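You operate a simulated robot arm through the tools that you are given. There is no shell and no other tool. Be economical: measure what you need, move in short steps, check, and stop when the job is done.

The job below is to be done with a simulated two-armed robot. You get a single attempt, and the scene is never put back.

JOB
Put the yellow bucket from the spot under the spout marked large on the tying bench. Take the orange bucket and put it on the top of the steel bench. Take the white tub on the top of the steel bench and put it away on the top of the wall bench. Take the red pot and leave it on the third board from the bottom of the tall shelf. Pick up the blue tin from the top of the wooden bench with one hand, pass it to the other hand and put it on the third board from the bottom of the tall shelf. Stack the carton labelled "shells" from the top of the wooden bench on top of the carton that says "kernels". Put one of the silver tins from the top of the wooden bench on the middle shelf of the wire rack. Pull the tool drawer open. The order is free. Set down upright: white tub, red pot, blue tin, silver tin.

Only the result counts: the job must be done as asked and must still hold three seconds after the hand-in. Knocking over, shifting, dropping, spilling or breaking anything else fails it.

ROBOT AND FRAMES
Two 7-joint arms with two-finger parallel grippers on one trunk, on a base that drives. Base frame: it is fixed to the floor where the robot stands at the start and does not move with it; the origin is under the middle of the robot, x ahead of it, y to its left, z up; the surface under the hand at the start is at about z = 45. Readings come in cm, rad, newtons and seconds.
The left shoulder is at the start at [6.2, 19.7, 77.9], the right one opposite. With the tool pointing down near the work surface each hand reaches from about 26 to 70 cm from the robot's upright axis, wherever it stands, measured 20 degrees to its own side. Places, roughly: blue tin [-575, -200, 75]; carton [-550, -175, 75]; middle shelf of the wire rack [-750, -560, 70]; orange bucket (17x19x15 cm) [-130, 40, 80]; red pot [-575, -200, 75]; silver tin [-525, -250, 75]; third board of the tall shelf [-580, -90, 100]; tool drawer [-360, -60, 30]; top of the steel bench [-560, 170, 80]; top of the wall bench [-760, -710, 90]; tying bench [40, -390, 80]; white tub (13x8x8 cm) [-540, 180, 80]; yellow bucket (17x19x15 cm) [50, -10, 50]. Payload 1.57 kg a hand.
Tool frame (each hand has its own): the origin (TCP) lies between the finger pads and is the grasp point; the fingertips stand 3 cm ahead of it; z points along the fingers, y is the line along which they close. The gripper opens to 11 cm. The fingers are 2.4 cm wide and 1.2 cm thick; the gripper's body (4.8 by 11.2 cm) begins 7.8 cm behind the TCP.
Orientation is that of the tool frame in the base frame, as a unit quaternion [x, y, z, w]. With the fingers straight down and closing along the base's y, the tool's x points along the base's -x, its y along +y and its z along -z.

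CONTROLS
- The arms move only by the tool servo_tool. It takes "left_moves", "right_moves" or both (then of equal length, played together; a hand with none holds still); each is a list of rows, each a list of 3 entries, a list of its own where there are three numbers: the turn, a rotation vector about the tool's x, y, z in rad, then the shift along the tool's x, y, z in cm, then the gripper command, from -1 (shut) to 1 (fully open), values between in proportion. In form: [[[wx, wy, wz], [dx, dy, dz], gripper], ...]. A call has 1 to 10 rows; each row is the pose to reach, as a shift and turn from the pose commanded when the call began, along the tool's axes at that moment. Each row takes 0.2 s and may step no farther than 5 cm and 0.15 rad from the row before; otherwise, or with a gripper value out of range, the whole call is refused. Where a pose cannot be reached the arm comes as near as it can. A force on the tool above 40 N (or 10 N above the force at the start of the call, whichever is more), or a blocked arm, ends the call early, and 0.2 s more pass. The fingers move at their own pace (about 7.2 cm/s each) and stop on an object; they squeeze with about 43 N. The grip force told is the motor's: it shows also when the fingers shut on nothing. Time passes only in rows, and 0.2 s behind the last, so rows that repeat a pose let the fingers close. It gives the time, the measured TCP pose, the force on the tool (base axes), the opening and the grip force at its end, in the units of the frame above (readings bear some noise), with the torque about the TCP (base axes, N m) and any sound that the robot's microphone picked up, and new pictures: "show" is both (left out), scene, wrist or none (wrist: the cameras of the hands that moved).
- Cameras (640 x 400 px; columns grow to the right, rows downward): "scene" is now at [9.83, -1.13, 135.03]; the picture's right is [-0.17, -0.99, 0.00], its down [-0.85, 0.14, -0.50] and it looks along [0.50, -0.08, -0.86] (base axes); focal length 269 px, centre (320, 200). "left" rides on the left gripper at [7, -1.6, -14.1] in its tool frame; the picture's right is [0.23, 0.97, 0.00], its down [-0.86, 0.20, -0.48] and it looks along [-0.47, 0.11, 0.88] (tool axes); focal length 222 px, centre (320, 200). "right" rides on the right gripper at [7, 1.6, -14.1] in its tool frame; the picture's right is [-0.23, 0.97, 0.00], its down [-0.85, -0.20, -0.48] and it looks along [-0.47, -0.11, 0.88] (tool axes); focal length 222 px, centre (320, 200). There is no depth. A picture from a camera that has moved, and an enlarged one, comes with that camera's place and axes in the base frame and with its lens.
- lift_body(by): slides the trunk up (or, below 0, down) by that many cm; the arms and the scene camera ride with it, the base frame stays. It gives what a move gives, with no picture.
- drive_base(legs): drives the robot by 1 to 6 legs, each [ahead, left, turn to the left] in cm, cm and rad, along the robot's own axes; the way and the turn of a leg run together, so that a leg with both is an arc; at most 150 cm and 3.142 rad a leg. The arms and the cameras ride along, it lands a little off, and it stops where it bumps. It gives what a move gives, and a new picture of the scene camera.
- turn_head(pan, tilt): turns the head with the scene camera to pan (to the left, within 1.501 rad either way) and tilt (down, from -0.506 to 1.204), counted from straight ahead of the robot. It gives what a move gives, and a new picture of the scene camera.
- inspect(camera, box): a new picture of the part [left, top, right, bottom] of that camera's present view, enlarged. It takes no simulated time.
- finish_job(): hands the job in; it is judged then, once.

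Go step by step. Nothing tells you exact positions but the pictures and the camera data: compare them with the known pose of the tool, close in by small moves and look again before you grip or let go. The budget is 483 turns and 360 pictures, counting those below and the enlarged ones. Unless the task says otherwise, let go and move clear before handing in.

The tools are called after "Request:" as a command line: name --argument value ..., lists and objects as JSON in quotes. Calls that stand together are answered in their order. servo_tool: Moves the arms, as the interface text tells. Its arguments: {"type":"object","properties":{"left_moves":{"type":"array"},"right_moves":{"type":"array"},"show":{"type":"string","enum":["both","scene","wrist","none"]}},"required":[]} The other tools are called the same way: lift_body (by) slides the trunk up or down; drive_base (legs) drives the base; turn_head (pan, tilt) turns the head that bears the scene camera; inspect (camera, box) takes an enlarged picture of a part of a camera's view; finish_job () hands the job in.

At the start:

```text
time_s: 0.0
left_eef_pos: [52.65, 16.89, 67.6]
left_orientation: [0.0, 1.0, 0.0, 0.0]
left_contact_force: [0.5, -0.5, 0.6]
left_ft_torque: [0.05, 0.0, -0.01]
left_opening: 10.99
left_finger_force: 0.1
right_eef_pos: [38.03, -23.91, 75.5]
right_orientation: [-0.001, 1.0, 0.0, 0.0]
right_contact_force: [0.2, 0.4, -0.1]
right_ft_torque: [0.0, 0.0, 0.02]
right_opening: 10.99
right_finger_force: 0.1
trunk travel left (down, up): [-37.5, 61.5]
robot x, y, heading: [0.1, 0.18, -0.0]
head pan, tilt: [-0.168, 1.04]
```

scene: 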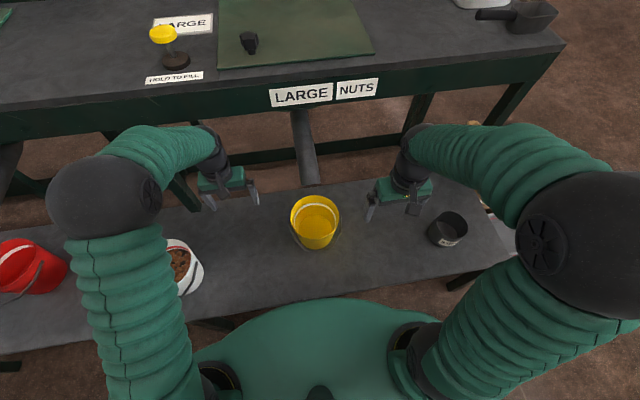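
right: 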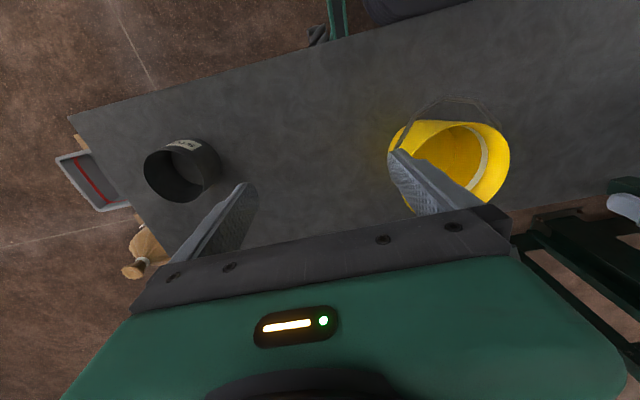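
left: 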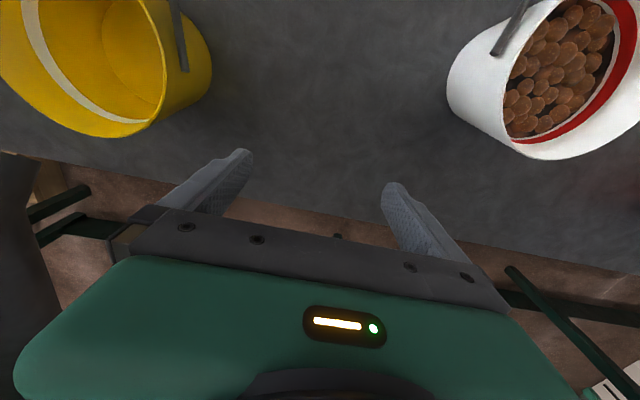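

I see the yellow bucket in front of the robot on the low bench below the "LARGE" spout. I'll look around before I start.

Request:
inspect --camera "scene" --box '[200, 130, 480, 305]'

Request:
turn_head --pan 0.0 --tilt 0.4

Request:
turn_head --pan -1.4 --tilt 0.3

Request:
turn_head --pan 1.4 --tilt 0.3

```text
2.29 times, centred on (340, 218) of scene
camera zoom: at [9.83, -1.13, 135.03], right [-0.17, -0.99, 0.0], down [-0.85, 0.14, -0.5], along [0.5, -0.08, -0.86], focal length 616 px, centre (274, 160)
```

zoom: 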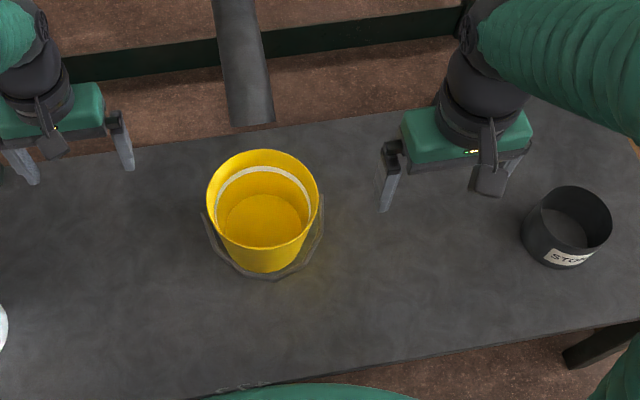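

```text
time_s: 1.0
left_eef_pos: [52.63, 16.85, 67.62]
left_orientation: [0.0, 1.0, 0.0, 0.0]
left_contact_force: [0.0, 0.5, -0.9]
left_ft_torque: [-0.03, -0.01, -0.01]
left_opening: 10.97
left_finger_force: 0.0
right_eef_pos: [37.91, -24.13, 75.55]
right_orientation: [0.0, 1.0, 0.0, 0.0]
right_contact_force: [0.6, 0.2, 0.4]
right_ft_torque: [-0.02, -0.01, -0.01]
right_opening: 11.0
right_finger_force: 0.1
trunk travel left (down, up): [-37.5, 61.5]
robot x, y, heading: [-0.26, -0.31, -0.001]
head pan, tilt: [0.0, 0.4]
camera scene: at [12.49, -0.01, 140.32], right [0.0, -1.0, 0.0], down [-0.39, 0.0, -0.92], along [0.92, 0.0, -0.39], focal length 269 px, centre (320, 200)
```

scene: 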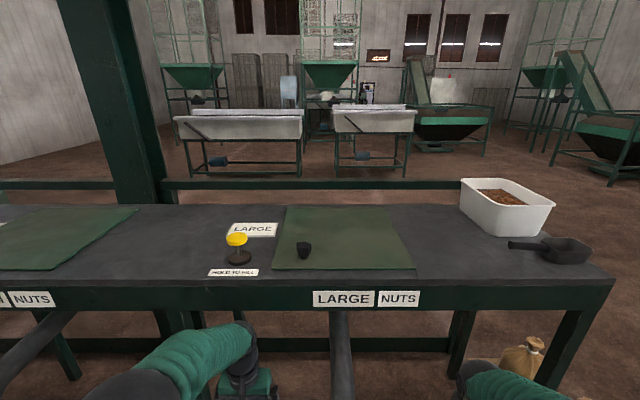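

```text
time_s: 2.6
left_eef_pos: [52.58, 16.97, 67.74]
left_orientation: [0.0, 1.0, 0.0, 0.0]
left_contact_force: [0.4, -0.2, -0.1]
left_ft_torque: [0.03, 0.03, 0.01]
left_opening: 11.02
left_finger_force: 0.1
right_eef_pos: [37.99, -24.03, 75.55]
right_orientation: [0.0, 1.0, 0.0, -0.001]
right_contact_force: [-1.0, 0.0, -0.1]
right_ft_torque: [0.03, -0.03, -0.03]
right_opening: 11.0
right_finger_force: 0.0
trunk travel left (down, up): [-37.5, 61.5]
robot x, y, heading: [0.29, 0.11, 0.001]
head pan, tilt: [-1.4, 0.3]
camera scene: at [4.82, -9.22, 141.27], right [-0.99, -0.17, 0.0], down [-0.05, 0.29, -0.96], along [0.16, -0.94, -0.3], focal length 269 px, centre (320, 200)
```

scene: 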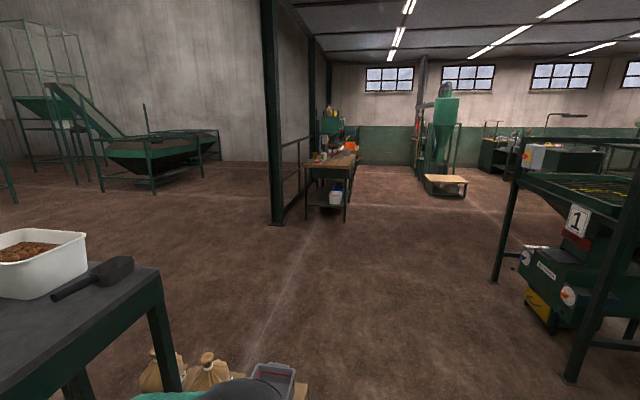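

```text
time_s: 5.0
left_eef_pos: [52.62, 16.91, 67.77]
left_orientation: [0.0, 1.0, 0.0, 0.0]
left_contact_force: [-0.1, 0.2, 0.9]
left_ft_torque: [-0.03, 0.02, 0.04]
left_opening: 11.01
left_finger_force: 0.0
right_eef_pos: [37.91, -24.06, 75.68]
right_orientation: [0.0, 1.0, -0.001, -0.001]
right_contact_force: [0.2, -0.3, -0.2]
right_ft_torque: [0.0, 0.01, 0.02]
right_opening: 11.04
right_finger_force: 0.1
trunk travel left (down, up): [-37.5, 61.5]
robot x, y, heading: [0.29, -0.05, -0.0]
head pan, tilt: [1.4, 0.3]
camera scene: at [4.82, 9.19, 141.27], right [0.99, -0.17, 0.0], down [-0.05, -0.29, -0.96], along [0.16, 0.94, -0.3], focal length 269 px, centre (320, 200)
```

scene: 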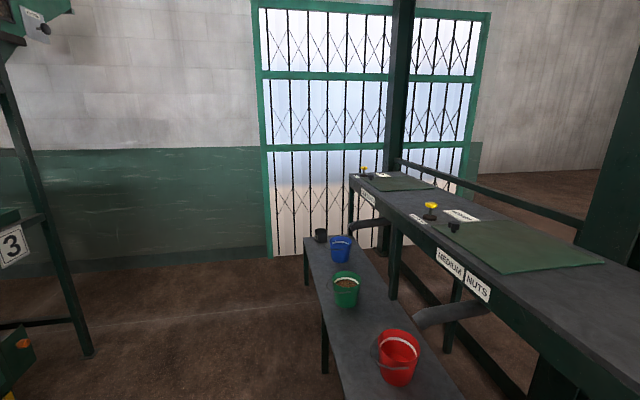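

The yellow bucket stands at about [46,-6], with its bail hanging on the robot's side. I'll bring the right hand over the rim, turned to pinch the wall diagonally, clear of the spout.

Request:
servo_tool --right_moves '[[[0, 0, -0.12], [-2.2, 2.0, 0], 1], [[0, 0, -0.24], [-4.4, 4.0, 0], 1], [[0, 0, -0.36], [-6.6, 6.0, 0.5], 1], [[0, 0, -0.48], [-8.8, 8.0, 1], 1], [[0, 0, -0.6], [-11, 10, 1.5], 1], [[0, 0, -0.7], [-12.9, 12.1, 2], 1]]' --show "wrist"

Request:
turn_head --pan -0.16 --tilt 1.0

```text
time_s: 6.4
left_eef_pos: [52.64, 16.98, 67.6]
left_orientation: [0.0, 1.0, 0.0, 0.001]
left_contact_force: [-0.4, 0.2, -0.9]
left_ft_torque: [0.0, -0.01, -0.02]
left_opening: 11.0
left_finger_force: 0.2
right_eef_pos: [50.95, -11.76, 73.51]
right_orientation: [-0.343, 0.939, -0.001, -0.001]
right_contact_force: [0.1, 0.0, 0.4]
right_ft_torque: [-0.01, 0.04, 0.0]
right_opening: 10.99
right_finger_force: 0.1
trunk travel left (down, up): [-37.5, 61.5]
robot x, y, heading: [0.29, -0.05, 0.002]
head pan, tilt: [1.4, 0.3]
camera right: at [44.53, -14.99, 87.67], right [-0.46, 0.89, 0.0], down [0.78, 0.4, 0.48], along [0.43, 0.22, -0.88], focal length 222 px, centre (320, 200)
```

right: 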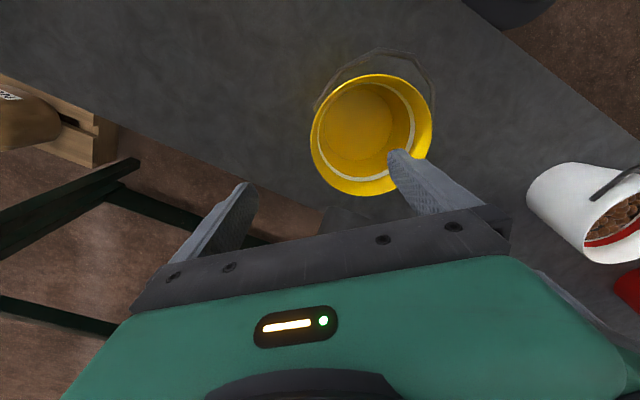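

```text
time_s: 8.1
left_eef_pos: [52.6, 16.92, 67.73]
left_orientation: [0.001, 1.0, 0.0, 0.0]
left_contact_force: [0.3, 1.2, -0.8]
left_ft_torque: [0.0, -0.02, 0.0]
left_opening: 10.98
left_finger_force: 0.2
right_eef_pos: [50.78, -11.87, 73.55]
right_orientation: [-0.343, 0.939, 0.0, 0.0]
right_contact_force: [-0.3, 1.0, -0.6]
right_ft_torque: [-0.03, -0.05, 0.03]
right_opening: 11.0
right_finger_force: 0.1
trunk travel left (down, up): [-37.5, 61.5]
robot x, y, heading: [-0.53, -0.15, -0.002]
head pan, tilt: [-0.161, 1.0]
camera scene: at [10.16, -1.07, 135.31], right [-0.16, -0.99, 0.0], down [-0.83, 0.13, -0.54], along [0.53, -0.09, -0.84], focal length 269 px, centre (320, 200)
```

scene: 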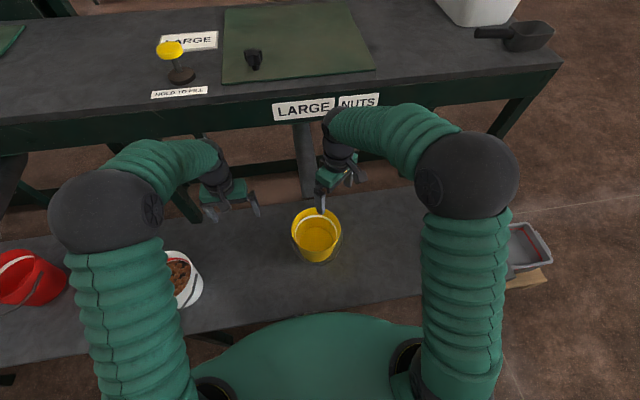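

The rim centre computes to about [47.3,-6.5,60] with radius 7.4. I'll shift slightly and go down over the wall.

Request:
servo_tool --right_moves '[[[0, 0, 0], [-0.64, -0.8, 3], 1], [[0, 0, 0], [-0.64, -0.8, 7], 1], [[0, 0, 0], [-0.64, -0.8, 11], 1], [[0, 0, 0], [-0.64, -0.8, 15.3], 1]]' --show "both"

```text
time_s: 9.1
left_eef_pos: [52.51, 16.79, 67.77]
left_orientation: [0.0, 1.0, 0.001, 0.001]
left_contact_force: [-0.1, -0.1, 0.2]
left_ft_torque: [0.02, 0.03, -0.02]
left_opening: 10.99
left_finger_force: 0.1
right_eef_pos: [51.7, -12.31, 58.28]
right_orientation: [-0.341, 0.94, 0.001, -0.001]
right_contact_force: [-6.5, -9.0, 1.0]
right_ft_torque: [1.05, -0.69, 0.06]
right_opening: 11.01
right_finger_force: 0.1
trunk travel left (down, up): [-37.5, 61.5]
robot x, y, heading: [0.29, 0.17, -0.0]
head pan, tilt: [-0.161, 1.0]
camera scene: at [10.01, -1.39, 135.32], right [-0.16, -0.99, 0.0], down [-0.83, 0.14, -0.54], along [0.53, -0.08, -0.84], focal length 269 px, centre (320, 200)
camera right: at [45.33, -15.54, 72.47], right [-0.45, 0.89, 0.0], down [0.78, 0.4, 0.48], along [0.43, 0.22, -0.88], focal length 222 px, centre (320, 200)
```

scene: 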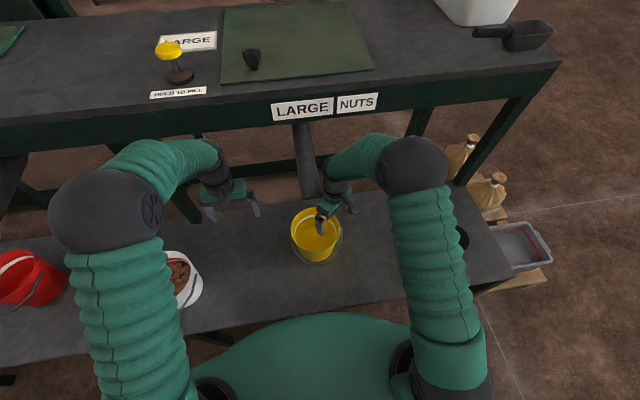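
right: 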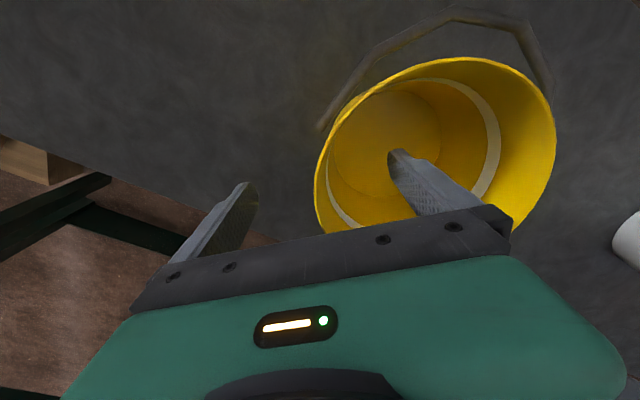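

The side force sits 11 cm above the TCP: the gripper body is touching the spout. I'll tilt the body away from it and look at the force again.

Request:
servo_tool --right_moves '[[[0, 0, 0], [0.7, 0, 0], 1], [[0, -0.13, 0], [0.7, 0, 0], 1], [[0, -0.26, 0], [0.7, 0, 0], 1]]' --show "wrist"

```text
time_s: 9.9
left_eef_pos: [52.61, 16.85, 67.79]
left_orientation: [0.0, 1.0, 0.001, -0.001]
left_contact_force: [0.8, -0.3, 0.4]
left_ft_torque: [0.05, -0.03, 0.0]
left_opening: 11.0
left_finger_force: 0.0
right_eef_pos: [51.39, -12.59, 58.3]
right_orientation: [-0.34, 0.931, 0.046, 0.123]
right_contact_force: [0.0, -0.2, -0.4]
right_ft_torque: [0.03, -0.01, -0.01]
right_opening: 11.0
right_finger_force: 0.0
trunk travel left (down, up): [-37.5, 61.5]
robot x, y, heading: [0.04, -0.35, 0.004]
head pan, tilt: [-0.161, 1.0]
camera right: at [42.36, -18.05, 70.14], right [-0.46, 0.89, 0.06], down [0.66, 0.3, 0.68], along [0.59, 0.36, -0.73], focal length 222 px, centre (320, 200)
```

right: 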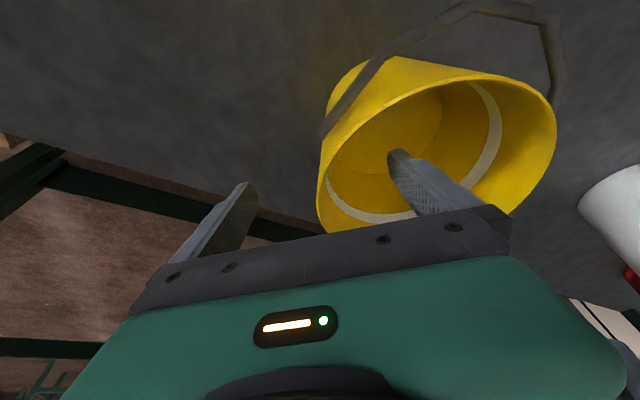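

The force is gone, and the fingers straddle the wall. Next I close the gripper.

Request:
servo_tool --right_moves '[[[0, 0, 0], [0, 0, 0], 0.4], [[0, 0, 0], [0, 0, 0], 0], [[0, 0, 0], [0, 0, 0], -0.5], [[0, 0, 0], [0, 0, 0], -1], [[0, 0, 0], [0, 0, 0], -1], [[0, 0, 0], [0, 0, 0], -1]]' --show "wrist"

```text
time_s: 11.3
left_eef_pos: [52.6, 16.91, 67.68]
left_orientation: [0.0, 1.0, 0.0, 0.0]
left_contact_force: [-0.1, 0.3, 0.4]
left_ft_torque: [0.03, -0.01, 0.02]
left_opening: 11.02
left_finger_force: 0.0
right_eef_pos: [51.33, -12.42, 58.18]
right_orientation: [-0.34, 0.931, 0.045, 0.122]
right_contact_force: [0.2, -0.2, 1.8]
right_ft_torque: [0.2, 0.35, 0.0]
right_opening: 1.13
right_finger_force: 29.5
trunk travel left (down, up): [-37.5, 61.5]
robot x, y, heading: [-0.02, 0.28, 0.002]
head pan, tilt: [-0.161, 1.0]
camera right: at [42.35, -17.94, 70.19], right [-0.46, 0.89, 0.06], down [0.67, 0.3, 0.68], along [0.59, 0.35, -0.73], focal length 222 px, centre (320, 200)
```

right: 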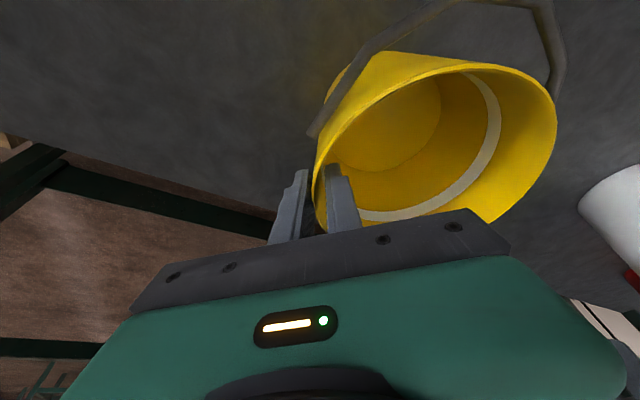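

Gripped (1.1 cm wall). I lift slightly, draw back from the spout, then raise.

Request:
servo_tool --right_moves '[[[0, 0, 0], [-0.39, 0, -1.45], -1], [[0, 0, 0], [2.2, 2.2, -2.1], -1], [[0, 0, 0], [5.0, 4.5, -2.8], -1], [[0, 0, 0], [7.05, 6.4, -3.43], -1], [[0, 0, 0], [6.0, 6.4, -7.3], -1], [[0, 0, 0], [5.0, 6.4, -11.2], -1], [[0, 0, 0], [4.2, 6.4, -14], -1]]' --show "both"

```text
time_s: 12.9
left_eef_pos: [52.53, 16.89, 67.67]
left_orientation: [0.0, 1.0, 0.0, 0.0]
left_contact_force: [0.4, -0.6, 0.1]
left_ft_torque: [0.0, -0.04, -0.01]
left_opening: 11.01
left_finger_force: 0.0
right_eef_pos: [41.2, -12.64, 70.82]
right_orientation: [-0.34, 0.932, 0.044, 0.121]
right_contact_force: [-0.7, 0.6, -0.1]
right_ft_torque: [0.03, -0.02, 0.0]
right_opening: 0.03
right_finger_force: 21.1
trunk travel left (down, up): [-37.5, 61.5]
robot x, y, heading: [0.26, 0.17, -0.001]
head pan, tilt: [-0.161, 1.0]
camera scene: at [10.02, -1.07, 135.31], right [-0.16, -0.99, 0.0], down [-0.83, 0.13, -0.54], along [0.53, -0.09, -0.84], focal length 269 px, centre (320, 200)
camera right: at [32.26, -18.04, 82.7], right [-0.46, 0.89, 0.06], down [0.67, 0.3, 0.68], along [0.59, 0.35, -0.73], focal length 222 px, centre (320, 200)
```

scene: 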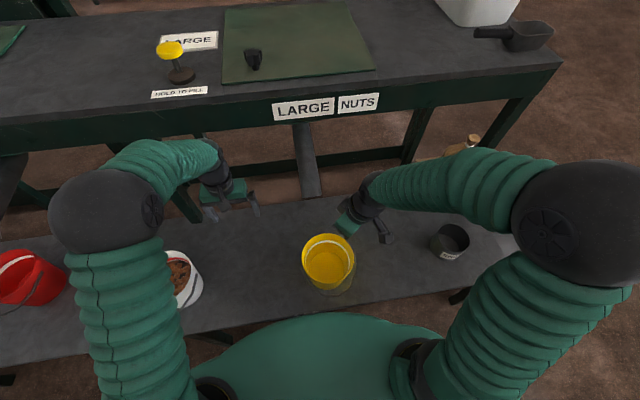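
right: 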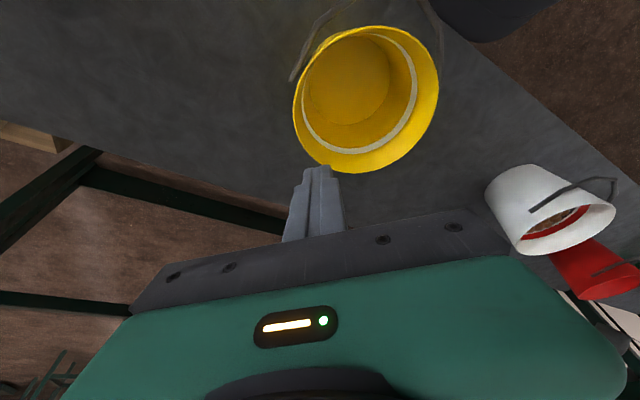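

The bucket slipped out of the grip but stands upright on the bench, nearer to me and clear of the spout. I'll straighten the tool, match the wall's slope and look before taking a deeper grip.

Request:
servo_tool --right_moves '[[[0, 0.13, 0], [0, 0, 0], 0.5], [[0, 0.26, 0], [0, 0, 0], 1], [[0, 0.26, 0], [0, 0, 0], 1]]' --show "wrist"

Request:
inspect --camera "scene" --box '[260, 200, 420, 300]'

```text
time_s: 13.7
left_eef_pos: [52.64, 16.87, 67.81]
left_orientation: [0.0, 1.0, 0.0, 0.001]
left_contact_force: [0.2, 0.0, -0.4]
left_ft_torque: [0.01, -0.02, -0.01]
left_opening: 10.98
left_finger_force: 0.0
right_eef_pos: [41.2, -12.68, 70.72]
right_orientation: [-0.343, 0.939, 0.0, 0.0]
right_contact_force: [0.6, 0.7, 0.2]
right_ft_torque: [0.0, 0.02, 0.01]
right_opening: 10.72
right_finger_force: 0.0
trunk travel left (down, up): [-37.5, 61.5]
robot x, y, heading: [0.03, 0.12, -0.001]
head pan, tilt: [-0.161, 1.0]
camera right: at [34.92, -15.85, 84.92], right [-0.45, 0.89, 0.0], down [0.78, 0.4, 0.48], along [0.43, 0.22, -0.88], focal length 222 px, centre (320, 200)
```

right: 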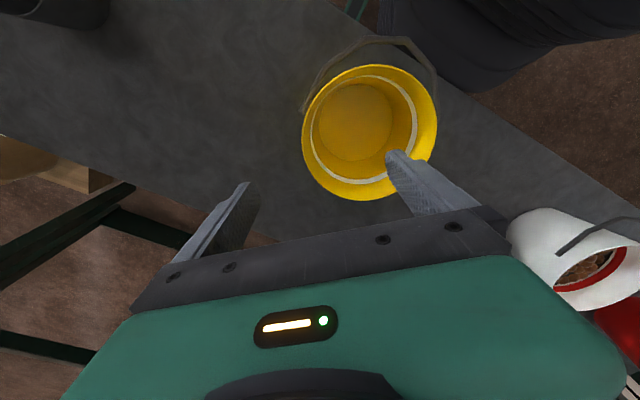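

```text
4.00 times, centred on (340, 250) of scene
camera zoom: at [10.07, -1.1, 135.31], right [-0.16, -0.99, 0.0], down [-0.83, 0.13, -0.54], along [0.53, -0.09, -0.84], focal length 1078 px, centre (240, 0)
```

zoom: 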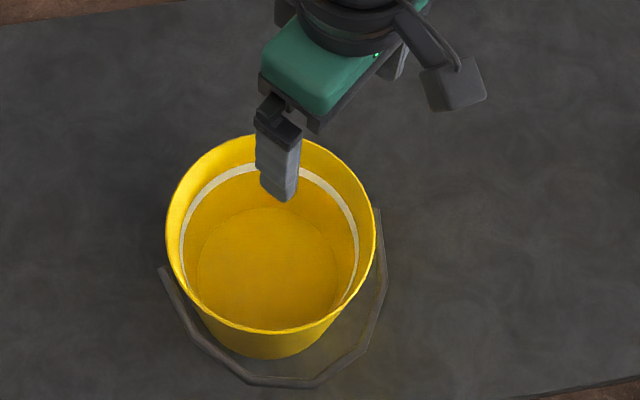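

The rim centre is now about [37.1,-8.6]. I go down deeper (TCP 3.5 cm below the rim), tilted to match the wall.

Request:
servo_tool --right_moves '[[[-0.06, 0, 0], [0.47, -1.04, 3], 1], [[-0.12, 0, 0], [0.47, -1.04, 7], 1], [[-0.12, 0, 0], [0.47, -1.04, 11], 1], [[-0.12, 0, 0], [0.47, -1.04, 14.2], 1]]' --show "wrist"

```text
time_s: 14.7
left_eef_pos: [52.59, 16.97, 67.74]
left_orientation: [0.001, 1.0, 0.0, 0.0]
left_contact_force: [-0.1, 0.1, 0.3]
left_ft_torque: [0.02, 0.03, 0.02]
left_opening: 11.03
left_finger_force: 0.1
right_eef_pos: [41.65, -13.74, 56.46]
right_orientation: [-0.342, 0.938, 0.056, -0.021]
right_contact_force: [0.3, 0.1, -0.5]
right_ft_torque: [-0.02, 0.0, -0.04]
right_opening: 11.0
right_finger_force: 0.1
trunk travel left (down, up): [-37.5, 61.5]
robot x, y, heading: [-0.03, 0.13, -0.001]
head pan, tilt: [-0.161, 1.0]
camera right: at [36.38, -18.26, 70.71], right [-0.45, 0.89, 0.12], down [0.82, 0.36, 0.45], along [0.36, 0.3, -0.88], focal length 222 px, centre (320, 200)
```

right: 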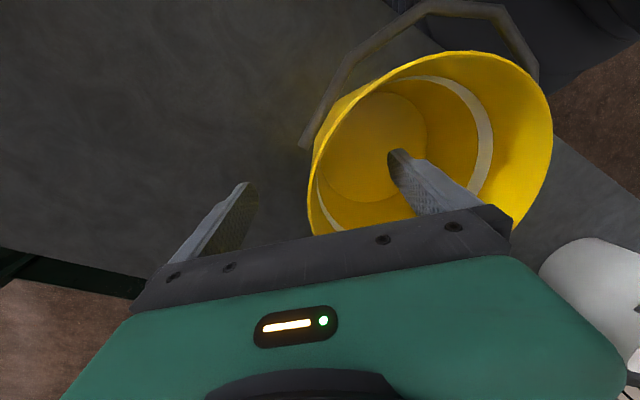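

Request:
servo_tool --right_moves '[[[0, 0, 0], [0, 0, 0], 0.3], [[0, 0, 0], [0, 0, 0], -0.3], [[0, 0, 0], [0, 0, 0], -1], [[0, 0, 0], [0, 0, 0], -1], [[0, 0, 0], [0, 0, 0], -1], [[0, 0, 0], [0, 0, 0], -1], [[0, 0, 0], [0, 0, 0], -1], [[0, 0, 0], [0, 0, -0.7], -1], [[0, 0, 0], [0, 0, -1.4], -1], [[0, 0, 0], [0, 0, -2], -1]]' --show "both"

```text
time_s: 16.9
left_eef_pos: [52.55, 16.95, 67.81]
left_orientation: [0.0, 1.0, 0.0, 0.0]
left_contact_force: [-0.1, 0.3, 0.5]
left_ft_torque: [-0.03, 0.01, -0.01]
left_opening: 11.0
left_finger_force: 0.0
right_eef_pos: [41.78, -13.86, 58.51]
right_orientation: [-0.343, 0.937, 0.057, -0.021]
right_contact_force: [0.2, -0.6, -1.9]
right_ft_torque: [-0.1, -0.07, -0.05]
right_opening: 0.82
right_finger_force: 27.7
trunk travel left (down, up): [-37.5, 61.5]
robot x, y, heading: [0.18, -0.07, 0.003]
head pan, tilt: [-0.161, 1.0]
camera scene: at [10.15, -1.11, 135.3], right [-0.16, -0.99, 0.0], down [-0.83, 0.13, -0.54], along [0.53, -0.09, -0.84], focal length 269 px, centre (320, 200)
camera right: at [36.49, -18.43, 72.72], right [-0.45, 0.89, 0.12], down [0.82, 0.36, 0.45], along [0.36, 0.3, -0.88], focal length 222 px, centre (320, 200)
```

scene: 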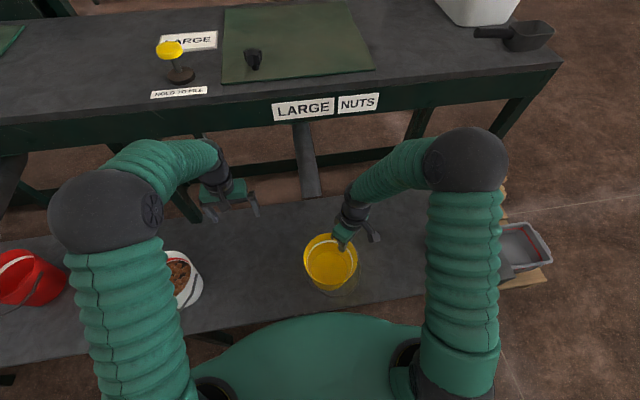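
right: 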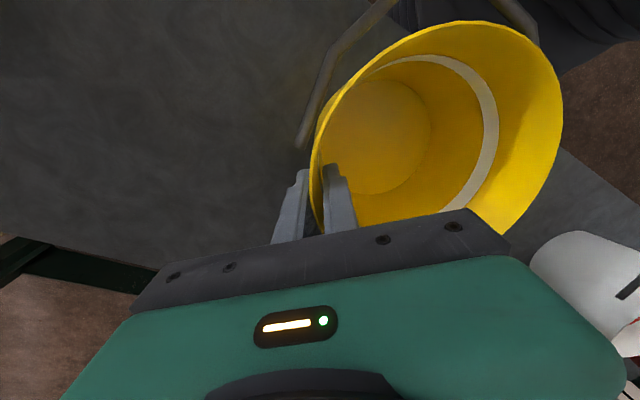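

The bucket seems to come up with the hand. I lift on, slowly, and check.

Request:
servo_tool --right_moves '[[[0, 0, 0], [0, 0, -1], -1], [[0, 0, 0], [0, 0, -2], -1], [[0, 0, 0], [0, 0, -3], -1], [[0, 0, 0], [0, 0, -4], -1], [[0, 0, 0], [0, 0, -5], -1], [[0, 0, 0], [0, 0, -6], -1], [[0, 0, 0], [0, 0, -7], -1], [[0, 0, 0], [0, 0, -8], -1]]' --show "both"

```text
time_s: 18.7
left_eef_pos: [52.57, 16.92, 67.76]
left_orientation: [-0.001, 1.0, 0.0, 0.0]
left_contact_force: [0.6, -0.3, -0.4]
left_ft_torque: [0.02, -0.01, 0.01]
left_opening: 11.01
left_finger_force: 0.1
right_eef_pos: [42.56, -14.6, 66.51]
right_orientation: [-0.342, 0.938, 0.056, -0.02]
right_contact_force: [0.1, -0.6, -1.3]
right_ft_torque: [-0.07, -0.07, 0.02]
right_opening: 0.85
right_finger_force: 27.4
trunk travel left (down, up): [-37.5, 61.5]
robot x, y, heading: [0.12, -0.18, 0.001]
head pan, tilt: [-0.161, 1.0]
camera scene: at [10.13, -1.11, 135.3], right [-0.16, -0.99, 0.0], down [-0.83, 0.13, -0.54], along [0.53, -0.09, -0.84], focal length 269 px, centre (320, 200)
camera right: at [37.2, -19.18, 80.68], right [-0.45, 0.89, 0.12], down [0.82, 0.35, 0.45], along [0.36, 0.3, -0.88], focal length 222 px, centre (320, 200)
```

scene: 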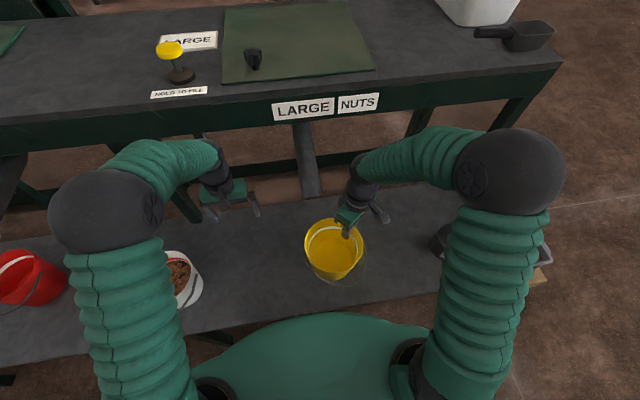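
right: 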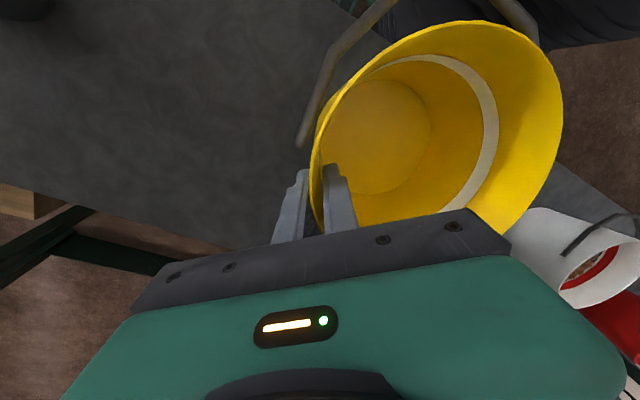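

The bucket is held firmly. I raise the trunk, back out, and drive sideways towards the tying bench.

Request:
lift_body --by 33

Request:
drive_base --legs '[[-40, 0, 0], [0, -120, 0], [0, -120, 0]]'

Request:
turn_head --pan -1.2 --tilt 0.5

```text
time_s: 21.9
left_eef_pos: [52.63, 16.91, 100.71]
left_orientation: [0.0, 1.0, 0.0, 0.0]
left_contact_force: [0.5, -0.5, 0.7]
left_ft_torque: [-0.05, 0.01, 0.02]
left_opening: 11.0
left_finger_force: 0.2
right_eef_pos: [42.55, -14.54, 99.42]
right_orientation: [-0.343, 0.938, 0.056, -0.021]
right_contact_force: [0.0, 0.3, -1.8]
right_ft_torque: [-0.09, -0.06, 0.0]
right_opening: 0.83
right_finger_force: 27.0
trunk travel left (down, up): [-70.5, 28.5]
robot x, y, heading: [-0.12, -0.03, -0.004]
head pan, tilt: [-0.161, 1.0]
```

```text
time_s: 35.8
left_eef_pos: [13.45, -222.24, 100.57]
left_orientation: [-0.002, 1.0, -0.001, 0.0]
left_contact_force: [-0.2, 0.7, 0.5]
left_ft_torque: [-0.05, 0.0, 0.0]
left_opening: 11.0
left_finger_force: 0.0
right_eef_pos: [3.32, -253.87, 99.5]
right_orientation: [-0.344, 0.937, 0.056, -0.021]
right_contact_force: [0.2, 0.5, -1.9]
right_ft_torque: [-0.12, -0.04, 0.0]
right_opening: 0.82
right_finger_force: 27.6
trunk travel left (down, up): [-70.5, 28.5]
robot x, y, heading: [-39.32, -239.41, 0.007]
head pan, tilt: [-0.161, 1.0]
camera scene: at [-29.0, -240.32, 168.3], right [-0.16, -0.99, 0.0], down [-0.83, 0.13, -0.54], along [0.53, -0.09, -0.84], focal length 269 px, centre (320, 200)
```

scene: 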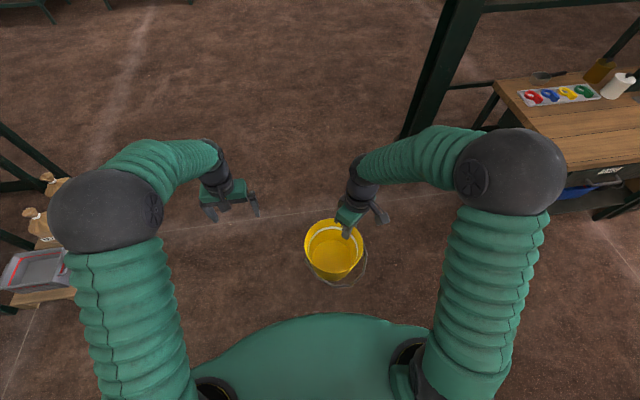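

```text
time_s: 37.1
left_eef_pos: [13.2, -222.52, 100.79]
left_orientation: [-0.001, 1.0, 0.0, 0.001]
left_contact_force: [-1.3, 0.6, -0.4]
left_ft_torque: [-0.02, -0.05, 0.03]
left_opening: 11.01
left_finger_force: 0.0
right_eef_pos: [3.2, -254.1, 99.41]
right_orientation: [-0.344, 0.937, 0.056, -0.02]
right_contact_force: [0.5, -0.1, -1.8]
right_ft_torque: [-0.1, -0.09, 0.0]
right_opening: 0.83
right_finger_force: 27.1
trunk travel left (down, up): [-70.5, 28.5]
robot x, y, heading: [-39.07, -239.32, 0.002]
head pan, tilt: [-1.201, 0.499]
camera scene: at [-32.54, -248.06, 172.41], right [-0.93, -0.37, 0.0], down [-0.18, 0.45, -0.88], along [0.32, -0.82, -0.48], focal length 269 px, centre (320, 200)
```

scene: 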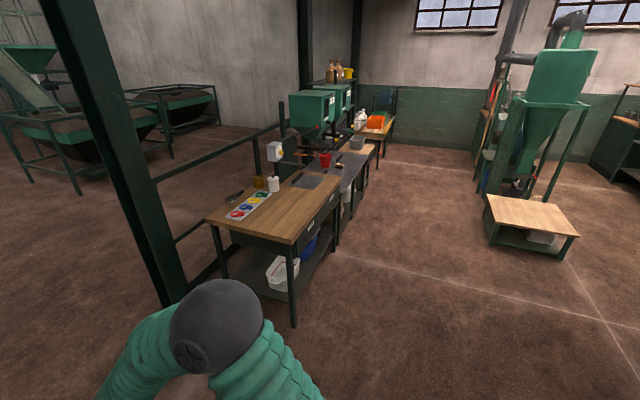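

The wooden tying bench lies at about x 24–88, y -357…-434. I drive alongside it and look at its top.

Request:
drive_base --legs '[[0, -146, 0]]'

Request:
turn_head --pan 0 --tilt 0.85

```text
time_s: 44.3
left_eef_pos: [14.38, -366.41, 100.81]
left_orientation: [-0.008, 1.0, -0.001, 0.001]
left_contact_force: [-0.5, -0.2, 0.4]
left_ft_torque: [0.01, 0.0, 0.0]
left_opening: 11.02
left_finger_force: 0.0
right_eef_pos: [4.69, -397.97, 99.41]
right_orientation: [-0.349, 0.935, 0.056, -0.02]
right_contact_force: [-1.2, 0.0, -1.2]
right_ft_torque: [-0.13, -0.06, 0.02]
right_opening: 0.83
right_finger_force: 27.0
trunk travel left (down, up): [-70.5, 28.5]
robot x, y, heading: [-37.64, -384.23, 0.014]
head pan, tilt: [-1.201, 0.499]
camera scene: at [-31.05, -392.41, 172.43], right [-0.93, -0.38, 0.0], down [-0.18, 0.44, -0.88], along [0.33, -0.81, -0.48], focal length 269 px, centre (320, 200)
```

scene: 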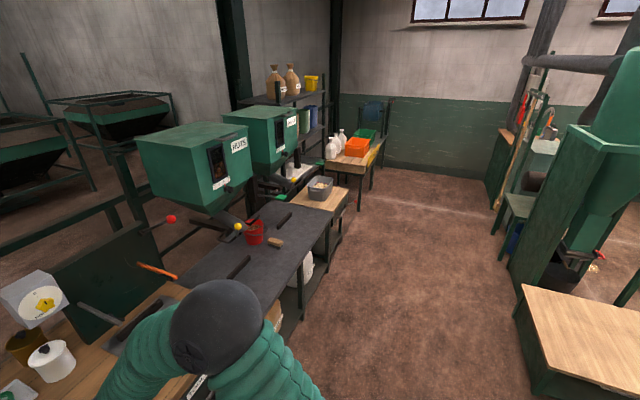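

```text
time_s: 45.7
left_eef_pos: [14.22, -366.53, 100.78]
left_orientation: [-0.009, 1.0, 0.0, 0.001]
left_contact_force: [0.3, -0.7, -0.6]
left_ft_torque: [-0.01, 0.0, -0.02]
left_opening: 10.98
left_finger_force: 0.0
right_eef_pos: [4.61, -398.3, 99.57]
right_orientation: [-0.35, 0.935, 0.055, -0.02]
right_contact_force: [-0.3, -0.8, -0.4]
right_ft_torque: [-0.11, -0.08, 0.02]
right_opening: 0.84
right_finger_force: 27.0
trunk travel left (down, up): [-70.5, 28.5]
robot x, y, heading: [-37.58, -384.02, 0.015]
head pan, tilt: [0.0, 0.85]
camera scene: at [-26.66, -384.09, 169.41], right [0.02, -1.0, 0.0], down [-0.75, -0.01, -0.66], along [0.66, 0.01, -0.75], focal length 269 px, centre (320, 200)
```

scene: 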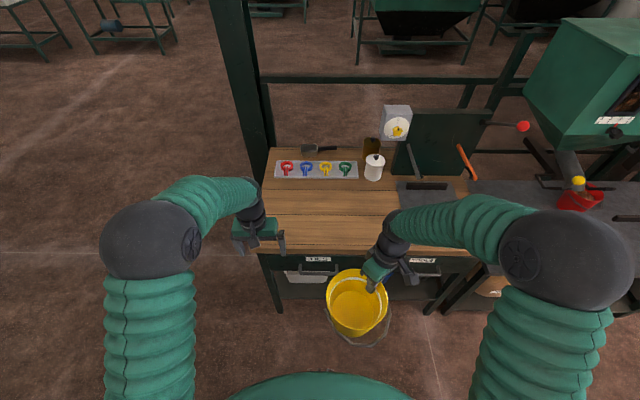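

The bench top in front of the ribbons is free. I drive up to it.

Request:
drive_base --legs '[[30, 4, 0]]'

```text
time_s: 47.7
left_eef_pos: [43.93, -362.41, 101.0]
left_orientation: [-0.008, 1.0, 0.001, 0.002]
left_contact_force: [0.3, 0.5, 0.1]
left_ft_torque: [0.04, 0.01, 0.06]
left_opening: 11.0
left_finger_force: 0.1
right_eef_pos: [34.5, -393.88, 99.59]
right_orientation: [-0.35, 0.935, 0.056, -0.018]
right_contact_force: [0.1, 0.0, -1.5]
right_ft_torque: [-0.06, -0.06, -0.01]
right_opening: 0.81
right_finger_force: 27.6
trunk travel left (down, up): [-70.5, 28.5]
robot x, y, heading: [-7.7, -380.09, 0.015]
head pan, tilt: [0.0, 0.85]
camera scene: at [2.96, -379.87, 169.43], right [0.02, -1.0, 0.0], down [-0.75, -0.01, -0.66], along [0.66, 0.01, -0.75], focal length 269 px, centre (320, 200)
```

scene: 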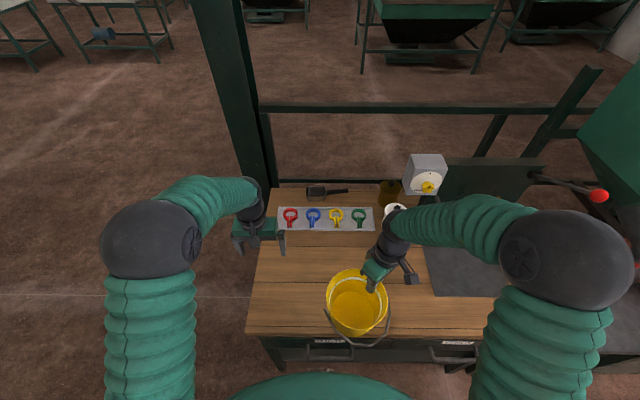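

I move the bucket forward over the bench, then lower most of the way.

Request:
servo_tool --right_moves '[[[0, 0, 0], [-2.1, -1.8, -0.2], -1], [[0, 0, 0], [-4.2, -3.6, -0.43], -1], [[0, 0, 0], [-6.3, -5.4, -0.65], -1], [[0, 0, 0], [-8.3, -7.15, -0.87], -1], [[0, 0, 0], [-8.3, -7.4, 1.1], -1], [[0, 0, 0], [-8.3, -7.65, 3.1], -1], [[0, 0, 0], [-8.3, -7.9, 5.1], -1]]' --show "scene"

```text
time_s: 49.3
left_eef_pos: [44.03, -362.18, 100.93]
left_orientation: [-0.008, 1.0, 0.001, 0.001]
left_contact_force: [-0.2, -0.9, 0.2]
left_ft_torque: [-0.04, -0.01, -0.01]
left_opening: 10.98
left_finger_force: 0.1
right_eef_pos: [45.5, -393.89, 93.57]
right_orientation: [-0.349, 0.935, 0.056, -0.02]
right_contact_force: [-1.3, -0.8, -1.2]
right_ft_torque: [-0.06, -0.07, -0.01]
right_opening: 0.86
right_finger_force: 27.5
trunk travel left (down, up): [-70.5, 28.5]
robot x, y, heading: [-8.05, -380.04, 0.016]
head pan, tilt: [0.0, 0.85]
camera scene: at [3.45, -379.66, 169.4], right [0.02, -1.0, 0.0], down [-0.75, -0.01, -0.66], along [0.66, 0.01, -0.75], focal length 269 px, centre (320, 200)
```

scene: 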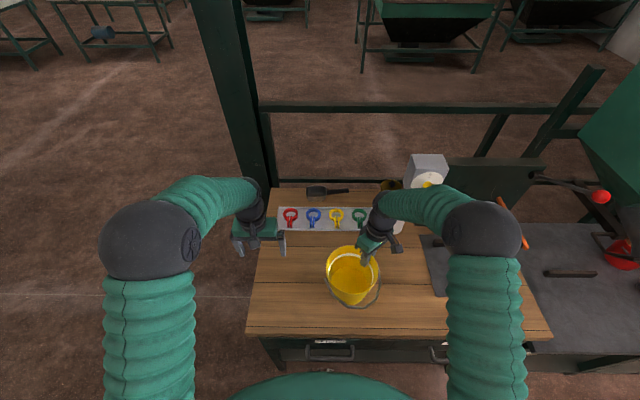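

Next I lower in small steps until the bucket touches.

Request:
servo_tool --right_moves '[[[0, 0, 0], [0, -0.06, 0.5], -1], [[0, 0, 0], [0, -0.12, 1.0], -1], [[0, 0, 0], [0, -0.18, 1.5], -1], [[0, 0, 0], [0, -0.22, 1.8], -1], [[0, 0, 0], [0, -0.22, 1.8], -1]]' --show "none"

```text
time_s: 50.5
left_eef_pos: [44.06, -362.17, 100.95]
left_orientation: [-0.008, 1.0, 0.0, 0.002]
left_contact_force: [0.0, 0.1, 0.3]
left_ft_torque: [-0.03, 0.0, -0.01]
left_opening: 10.99
left_finger_force: 0.1
right_eef_pos: [45.46, -393.73, 91.8]
right_orientation: [-0.35, 0.935, 0.056, -0.019]
right_contact_force: [-0.2, -0.5, -1.8]
right_ft_torque: [-0.09, -0.11, -0.03]
right_opening: 0.82
right_finger_force: 26.9
trunk travel left (down, up): [-70.5, 28.5]
robot x, y, heading: [-8.08, -379.78, 0.011]
head pan, tilt: [0.0, 0.85]
```

Request:
servo_tool --right_moves '[[[0, 0, 0], [0, -0.04, 0.3], -1], [[0, 0, 0], [0, -0.07, 0.6], -1], [[0, 0, 0], [0, -0.11, 0.9], -1], [[0, 0, 0], [0, -0.14, 1.2], -1], [[0, 0, 0], [0, -0.14, 1.2], -1]]' --show "wrist"

```text
time_s: 51.7
left_eef_pos: [44.02, -362.06, 101.0]
left_orientation: [-0.008, 1.0, 0.001, 0.003]
left_contact_force: [0.4, 0.2, -0.8]
left_ft_torque: [0.0, 0.01, 0.01]
left_opening: 11.02
left_finger_force: 0.0
right_eef_pos: [45.51, -393.79, 90.76]
right_orientation: [-0.35, 0.935, 0.055, -0.018]
right_contact_force: [7.2, -1.7, 21.6]
right_ft_torque: [0.86, 0.69, -0.17]
right_opening: 0.84
right_finger_force: 27.2
trunk travel left (down, up): [-70.5, 28.5]
robot x, y, heading: [-8.19, -380.1, 0.015]
head pan, tilt: [0.0, 0.85]
camera right: at [40.17, -398.43, 104.95], right [-0.46, 0.88, 0.11], down [0.81, 0.37, 0.46], along [0.36, 0.3, -0.88], focal length 222 px, centre (320, 200)
```

right: 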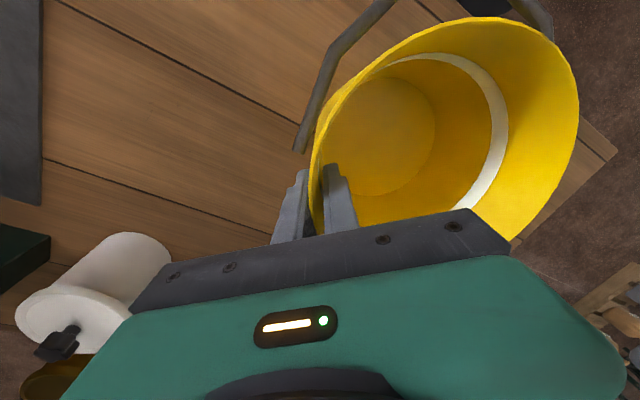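

It touches the bench. I ease off, release, and withdraw along the tool axis.

Request:
servo_tool --right_moves '[[[0, 0, 0], [0, 0, -0.4], -1], [[0, 0, 0], [0, 0, -0.4], 0], [[0, 0, 0], [0, 0, -0.4], 0.3], [[0, 0, 0], [0, 0, -0.4], 0.3], [[0, 0, 0], [0, 0, -3], 0.3], [[0, 0, 0], [0, 0, -6], 0.3], [[0, 0, 0], [0, 0, -10], 0.3], [[0, 0, 0], [0, 0, -14], 0.3]]' --show "both"

```text
time_s: 53.5
left_eef_pos: [44.0, -362.19, 100.96]
left_orientation: [-0.008, 1.0, 0.0, 0.003]
left_contact_force: [0.6, 0.2, -0.2]
left_ft_torque: [-0.01, -0.02, -0.01]
left_opening: 11.02
left_finger_force: 0.0
right_eef_pos: [46.45, -395.01, 104.68]
right_orientation: [-0.35, 0.935, 0.056, -0.019]
right_contact_force: [0.5, 0.4, 1.7]
right_ft_torque: [0.04, 0.02, 0.04]
right_opening: 7.15
right_finger_force: 0.0
trunk travel left (down, up): [-70.5, 28.5]
robot x, y, heading: [-7.74, -379.5, 0.019]
head pan, tilt: [0.0, 0.85]
camera scene: at [3.15, -379.63, 169.42], right [0.02, -1.0, 0.0], down [-0.75, -0.01, -0.66], along [0.66, 0.01, -0.75], focal length 269 px, centre (320, 200)
camera right: at [41.17, -399.75, 118.86], right [-0.46, 0.88, 0.12], down [0.81, 0.37, 0.46], along [0.36, 0.3, -0.88], focal length 222 px, centre (320, 200)
```

scene: 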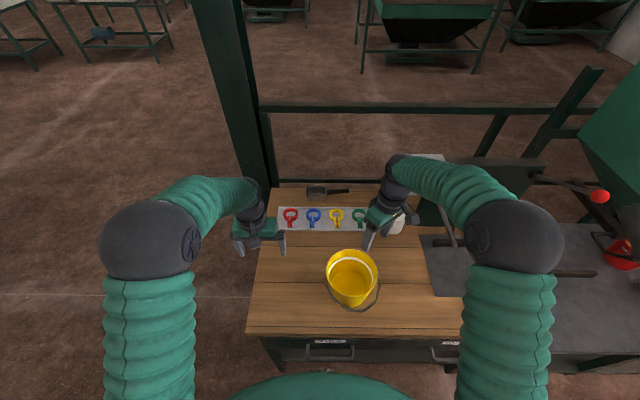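
right: 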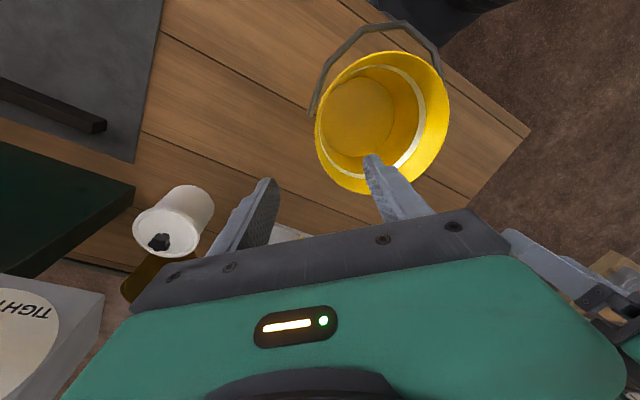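

The yellow bucket stands on the tying bench. I lift the hand clear and retract it to a neutral pose before driving to the orange bucket.

Request:
servo_tool --right_moves '[[[0.06, 0, 0], [0, 0.4, -3], 0.3], [[0.12, 0, 0], [0, 0.8, -6], 0.3], [[0.12, 0, 0.02], [4, 1.2, -6], 0.3], [[0.12, 0, 0.04], [8, 2, -6], 0.3], [[0.12, 0, 0.06], [12, 2.6, -6], 0.3], [[0.12, 0, 0.08], [15.8, 3.1, -6], 0.3]]' --show "none"

Request:
servo_tool --right_moves '[[[0, 0, 0.15], [0, 0, 0], 0.3], [[0, 0, 0.3], [0, 0, 0], 0.3], [[0, 0, 0.45], [0, 0, 0], 0.3], [[0, 0, 0.6], [0, 0, 0], 0.3], [[0, 0, 0.64], [0, 0, 0], 1]]' --show "none"

Request:
drive_base --legs '[[-30, 0, 0], [0, 145, 0], [0, 145, 0], [0, 110, 0]]'

Request:
turn_head --pan 1.45 --tilt 0.45

```text
time_s: 54.9
left_eef_pos: [43.85, -362.06, 100.93]
left_orientation: [-0.008, 1.0, -0.001, 0.003]
left_contact_force: [0.1, 0.2, 0.3]
left_ft_torque: [-0.03, 0.01, 0.01]
left_opening: 10.99
left_finger_force: 0.0
right_eef_pos: [32.67, -403.79, 110.93]
right_orientation: [-0.313, 0.95, -0.002, 0.001]
right_contact_force: [-0.6, 0.2, 0.4]
right_ft_torque: [-0.02, -0.02, 0.02]
right_opening: 7.17
right_finger_force: 0.1
trunk travel left (down, up): [-70.5, 28.5]
robot x, y, heading: [-7.45, -380.07, 0.014]
head pan, tilt: [0.0, 0.85]
```

```text
time_s: 56.1
left_eef_pos: [44.08, -362.03, 100.91]
left_orientation: [-0.008, 1.0, 0.0, 0.003]
left_contact_force: [0.4, 1.0, -0.7]
left_ft_torque: [-0.04, 0.01, -0.01]
left_opening: 11.01
left_finger_force: 0.0
right_eef_pos: [33.09, -403.73, 110.91]
right_orientation: [0.003, 1.0, -0.001, 0.0]
right_contact_force: [-0.2, -0.6, -0.4]
right_ft_torque: [0.01, 0.01, -0.02]
right_opening: 11.0
right_finger_force: 0.0
trunk travel left (down, up): [-70.5, 28.5]
robot x, y, heading: [-8.14, -380.05, 0.015]
head pan, tilt: [0.0, 0.85]
```

```text
time_s: 77.0
left_eef_pos: [7.11, 36.73, 100.85]
left_orientation: [-0.01, 1.0, 0.001, 0.001]
left_contact_force: [-0.9, -0.4, -0.3]
left_ft_torque: [-0.03, -0.01, -0.01]
left_opening: 11.0
left_finger_force: 0.0
right_eef_pos: [-3.9, -5.03, 110.64]
right_orientation: [0.0, 1.0, 0.0, 0.0]
right_contact_force: [0.4, 0.8, 0.0]
right_ft_torque: [0.0, 0.04, 0.04]
right_opening: 11.0
right_finger_force: 0.1
trunk travel left (down, up): [-70.5, 28.5]
robot x, y, heading: [-44.74, 18.71, 0.021]
head pan, tilt: [0.0, 0.85]
camera scene: at [-33.73, 18.81, 169.42], right [0.02, -1.0, 0.0], down [-0.75, -0.01, -0.66], along [0.66, 0.01, -0.75], focal length 269 px, centre (320, 200)
```

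scene: 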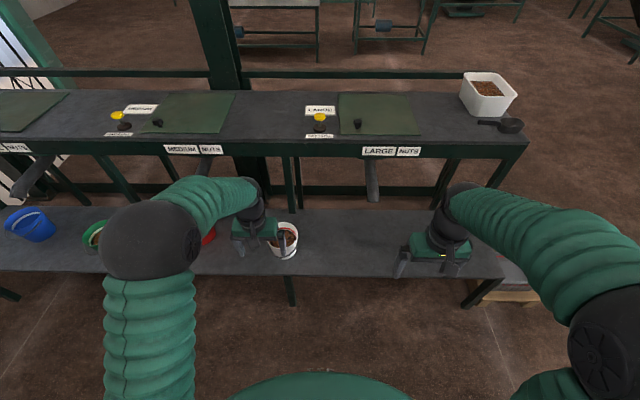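

```text
time_s: 78.5
left_eef_pos: [6.97, 36.74, 101.07]
left_orientation: [-0.01, 1.0, 0.0, 0.003]
left_contact_force: [-0.3, -0.2, 0.4]
left_ft_torque: [-0.03, -0.01, -0.02]
left_opening: 11.02
left_finger_force: 0.0
right_eef_pos: [-4.05, -4.7, 110.76]
right_orientation: [0.0, 1.0, -0.002, 0.002]
right_contact_force: [0.7, 0.3, -0.4]
right_ft_torque: [-0.03, 0.01, -0.02]
right_opening: 11.01
right_finger_force: 0.1
trunk travel left (down, up): [-70.5, 28.5]
robot x, y, heading: [-45.02, 18.87, 0.018]
head pan, tilt: [1.45, 0.45]
camera scene: at [-40.63, 28.12, 172.88], right [0.99, -0.1, 0.0], down [-0.05, -0.43, -0.9], along [0.09, 0.9, -0.44], focal length 269 px, centre (320, 200)
```

scene: 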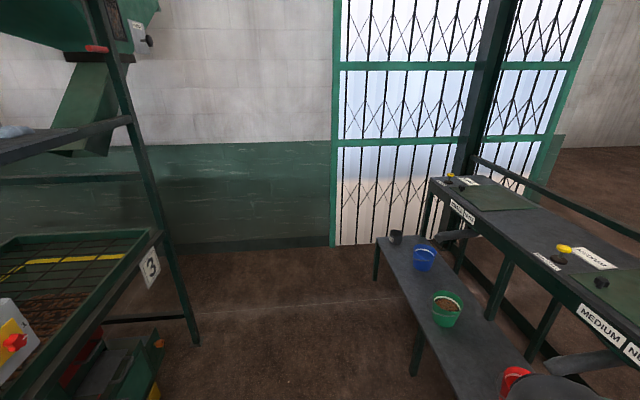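

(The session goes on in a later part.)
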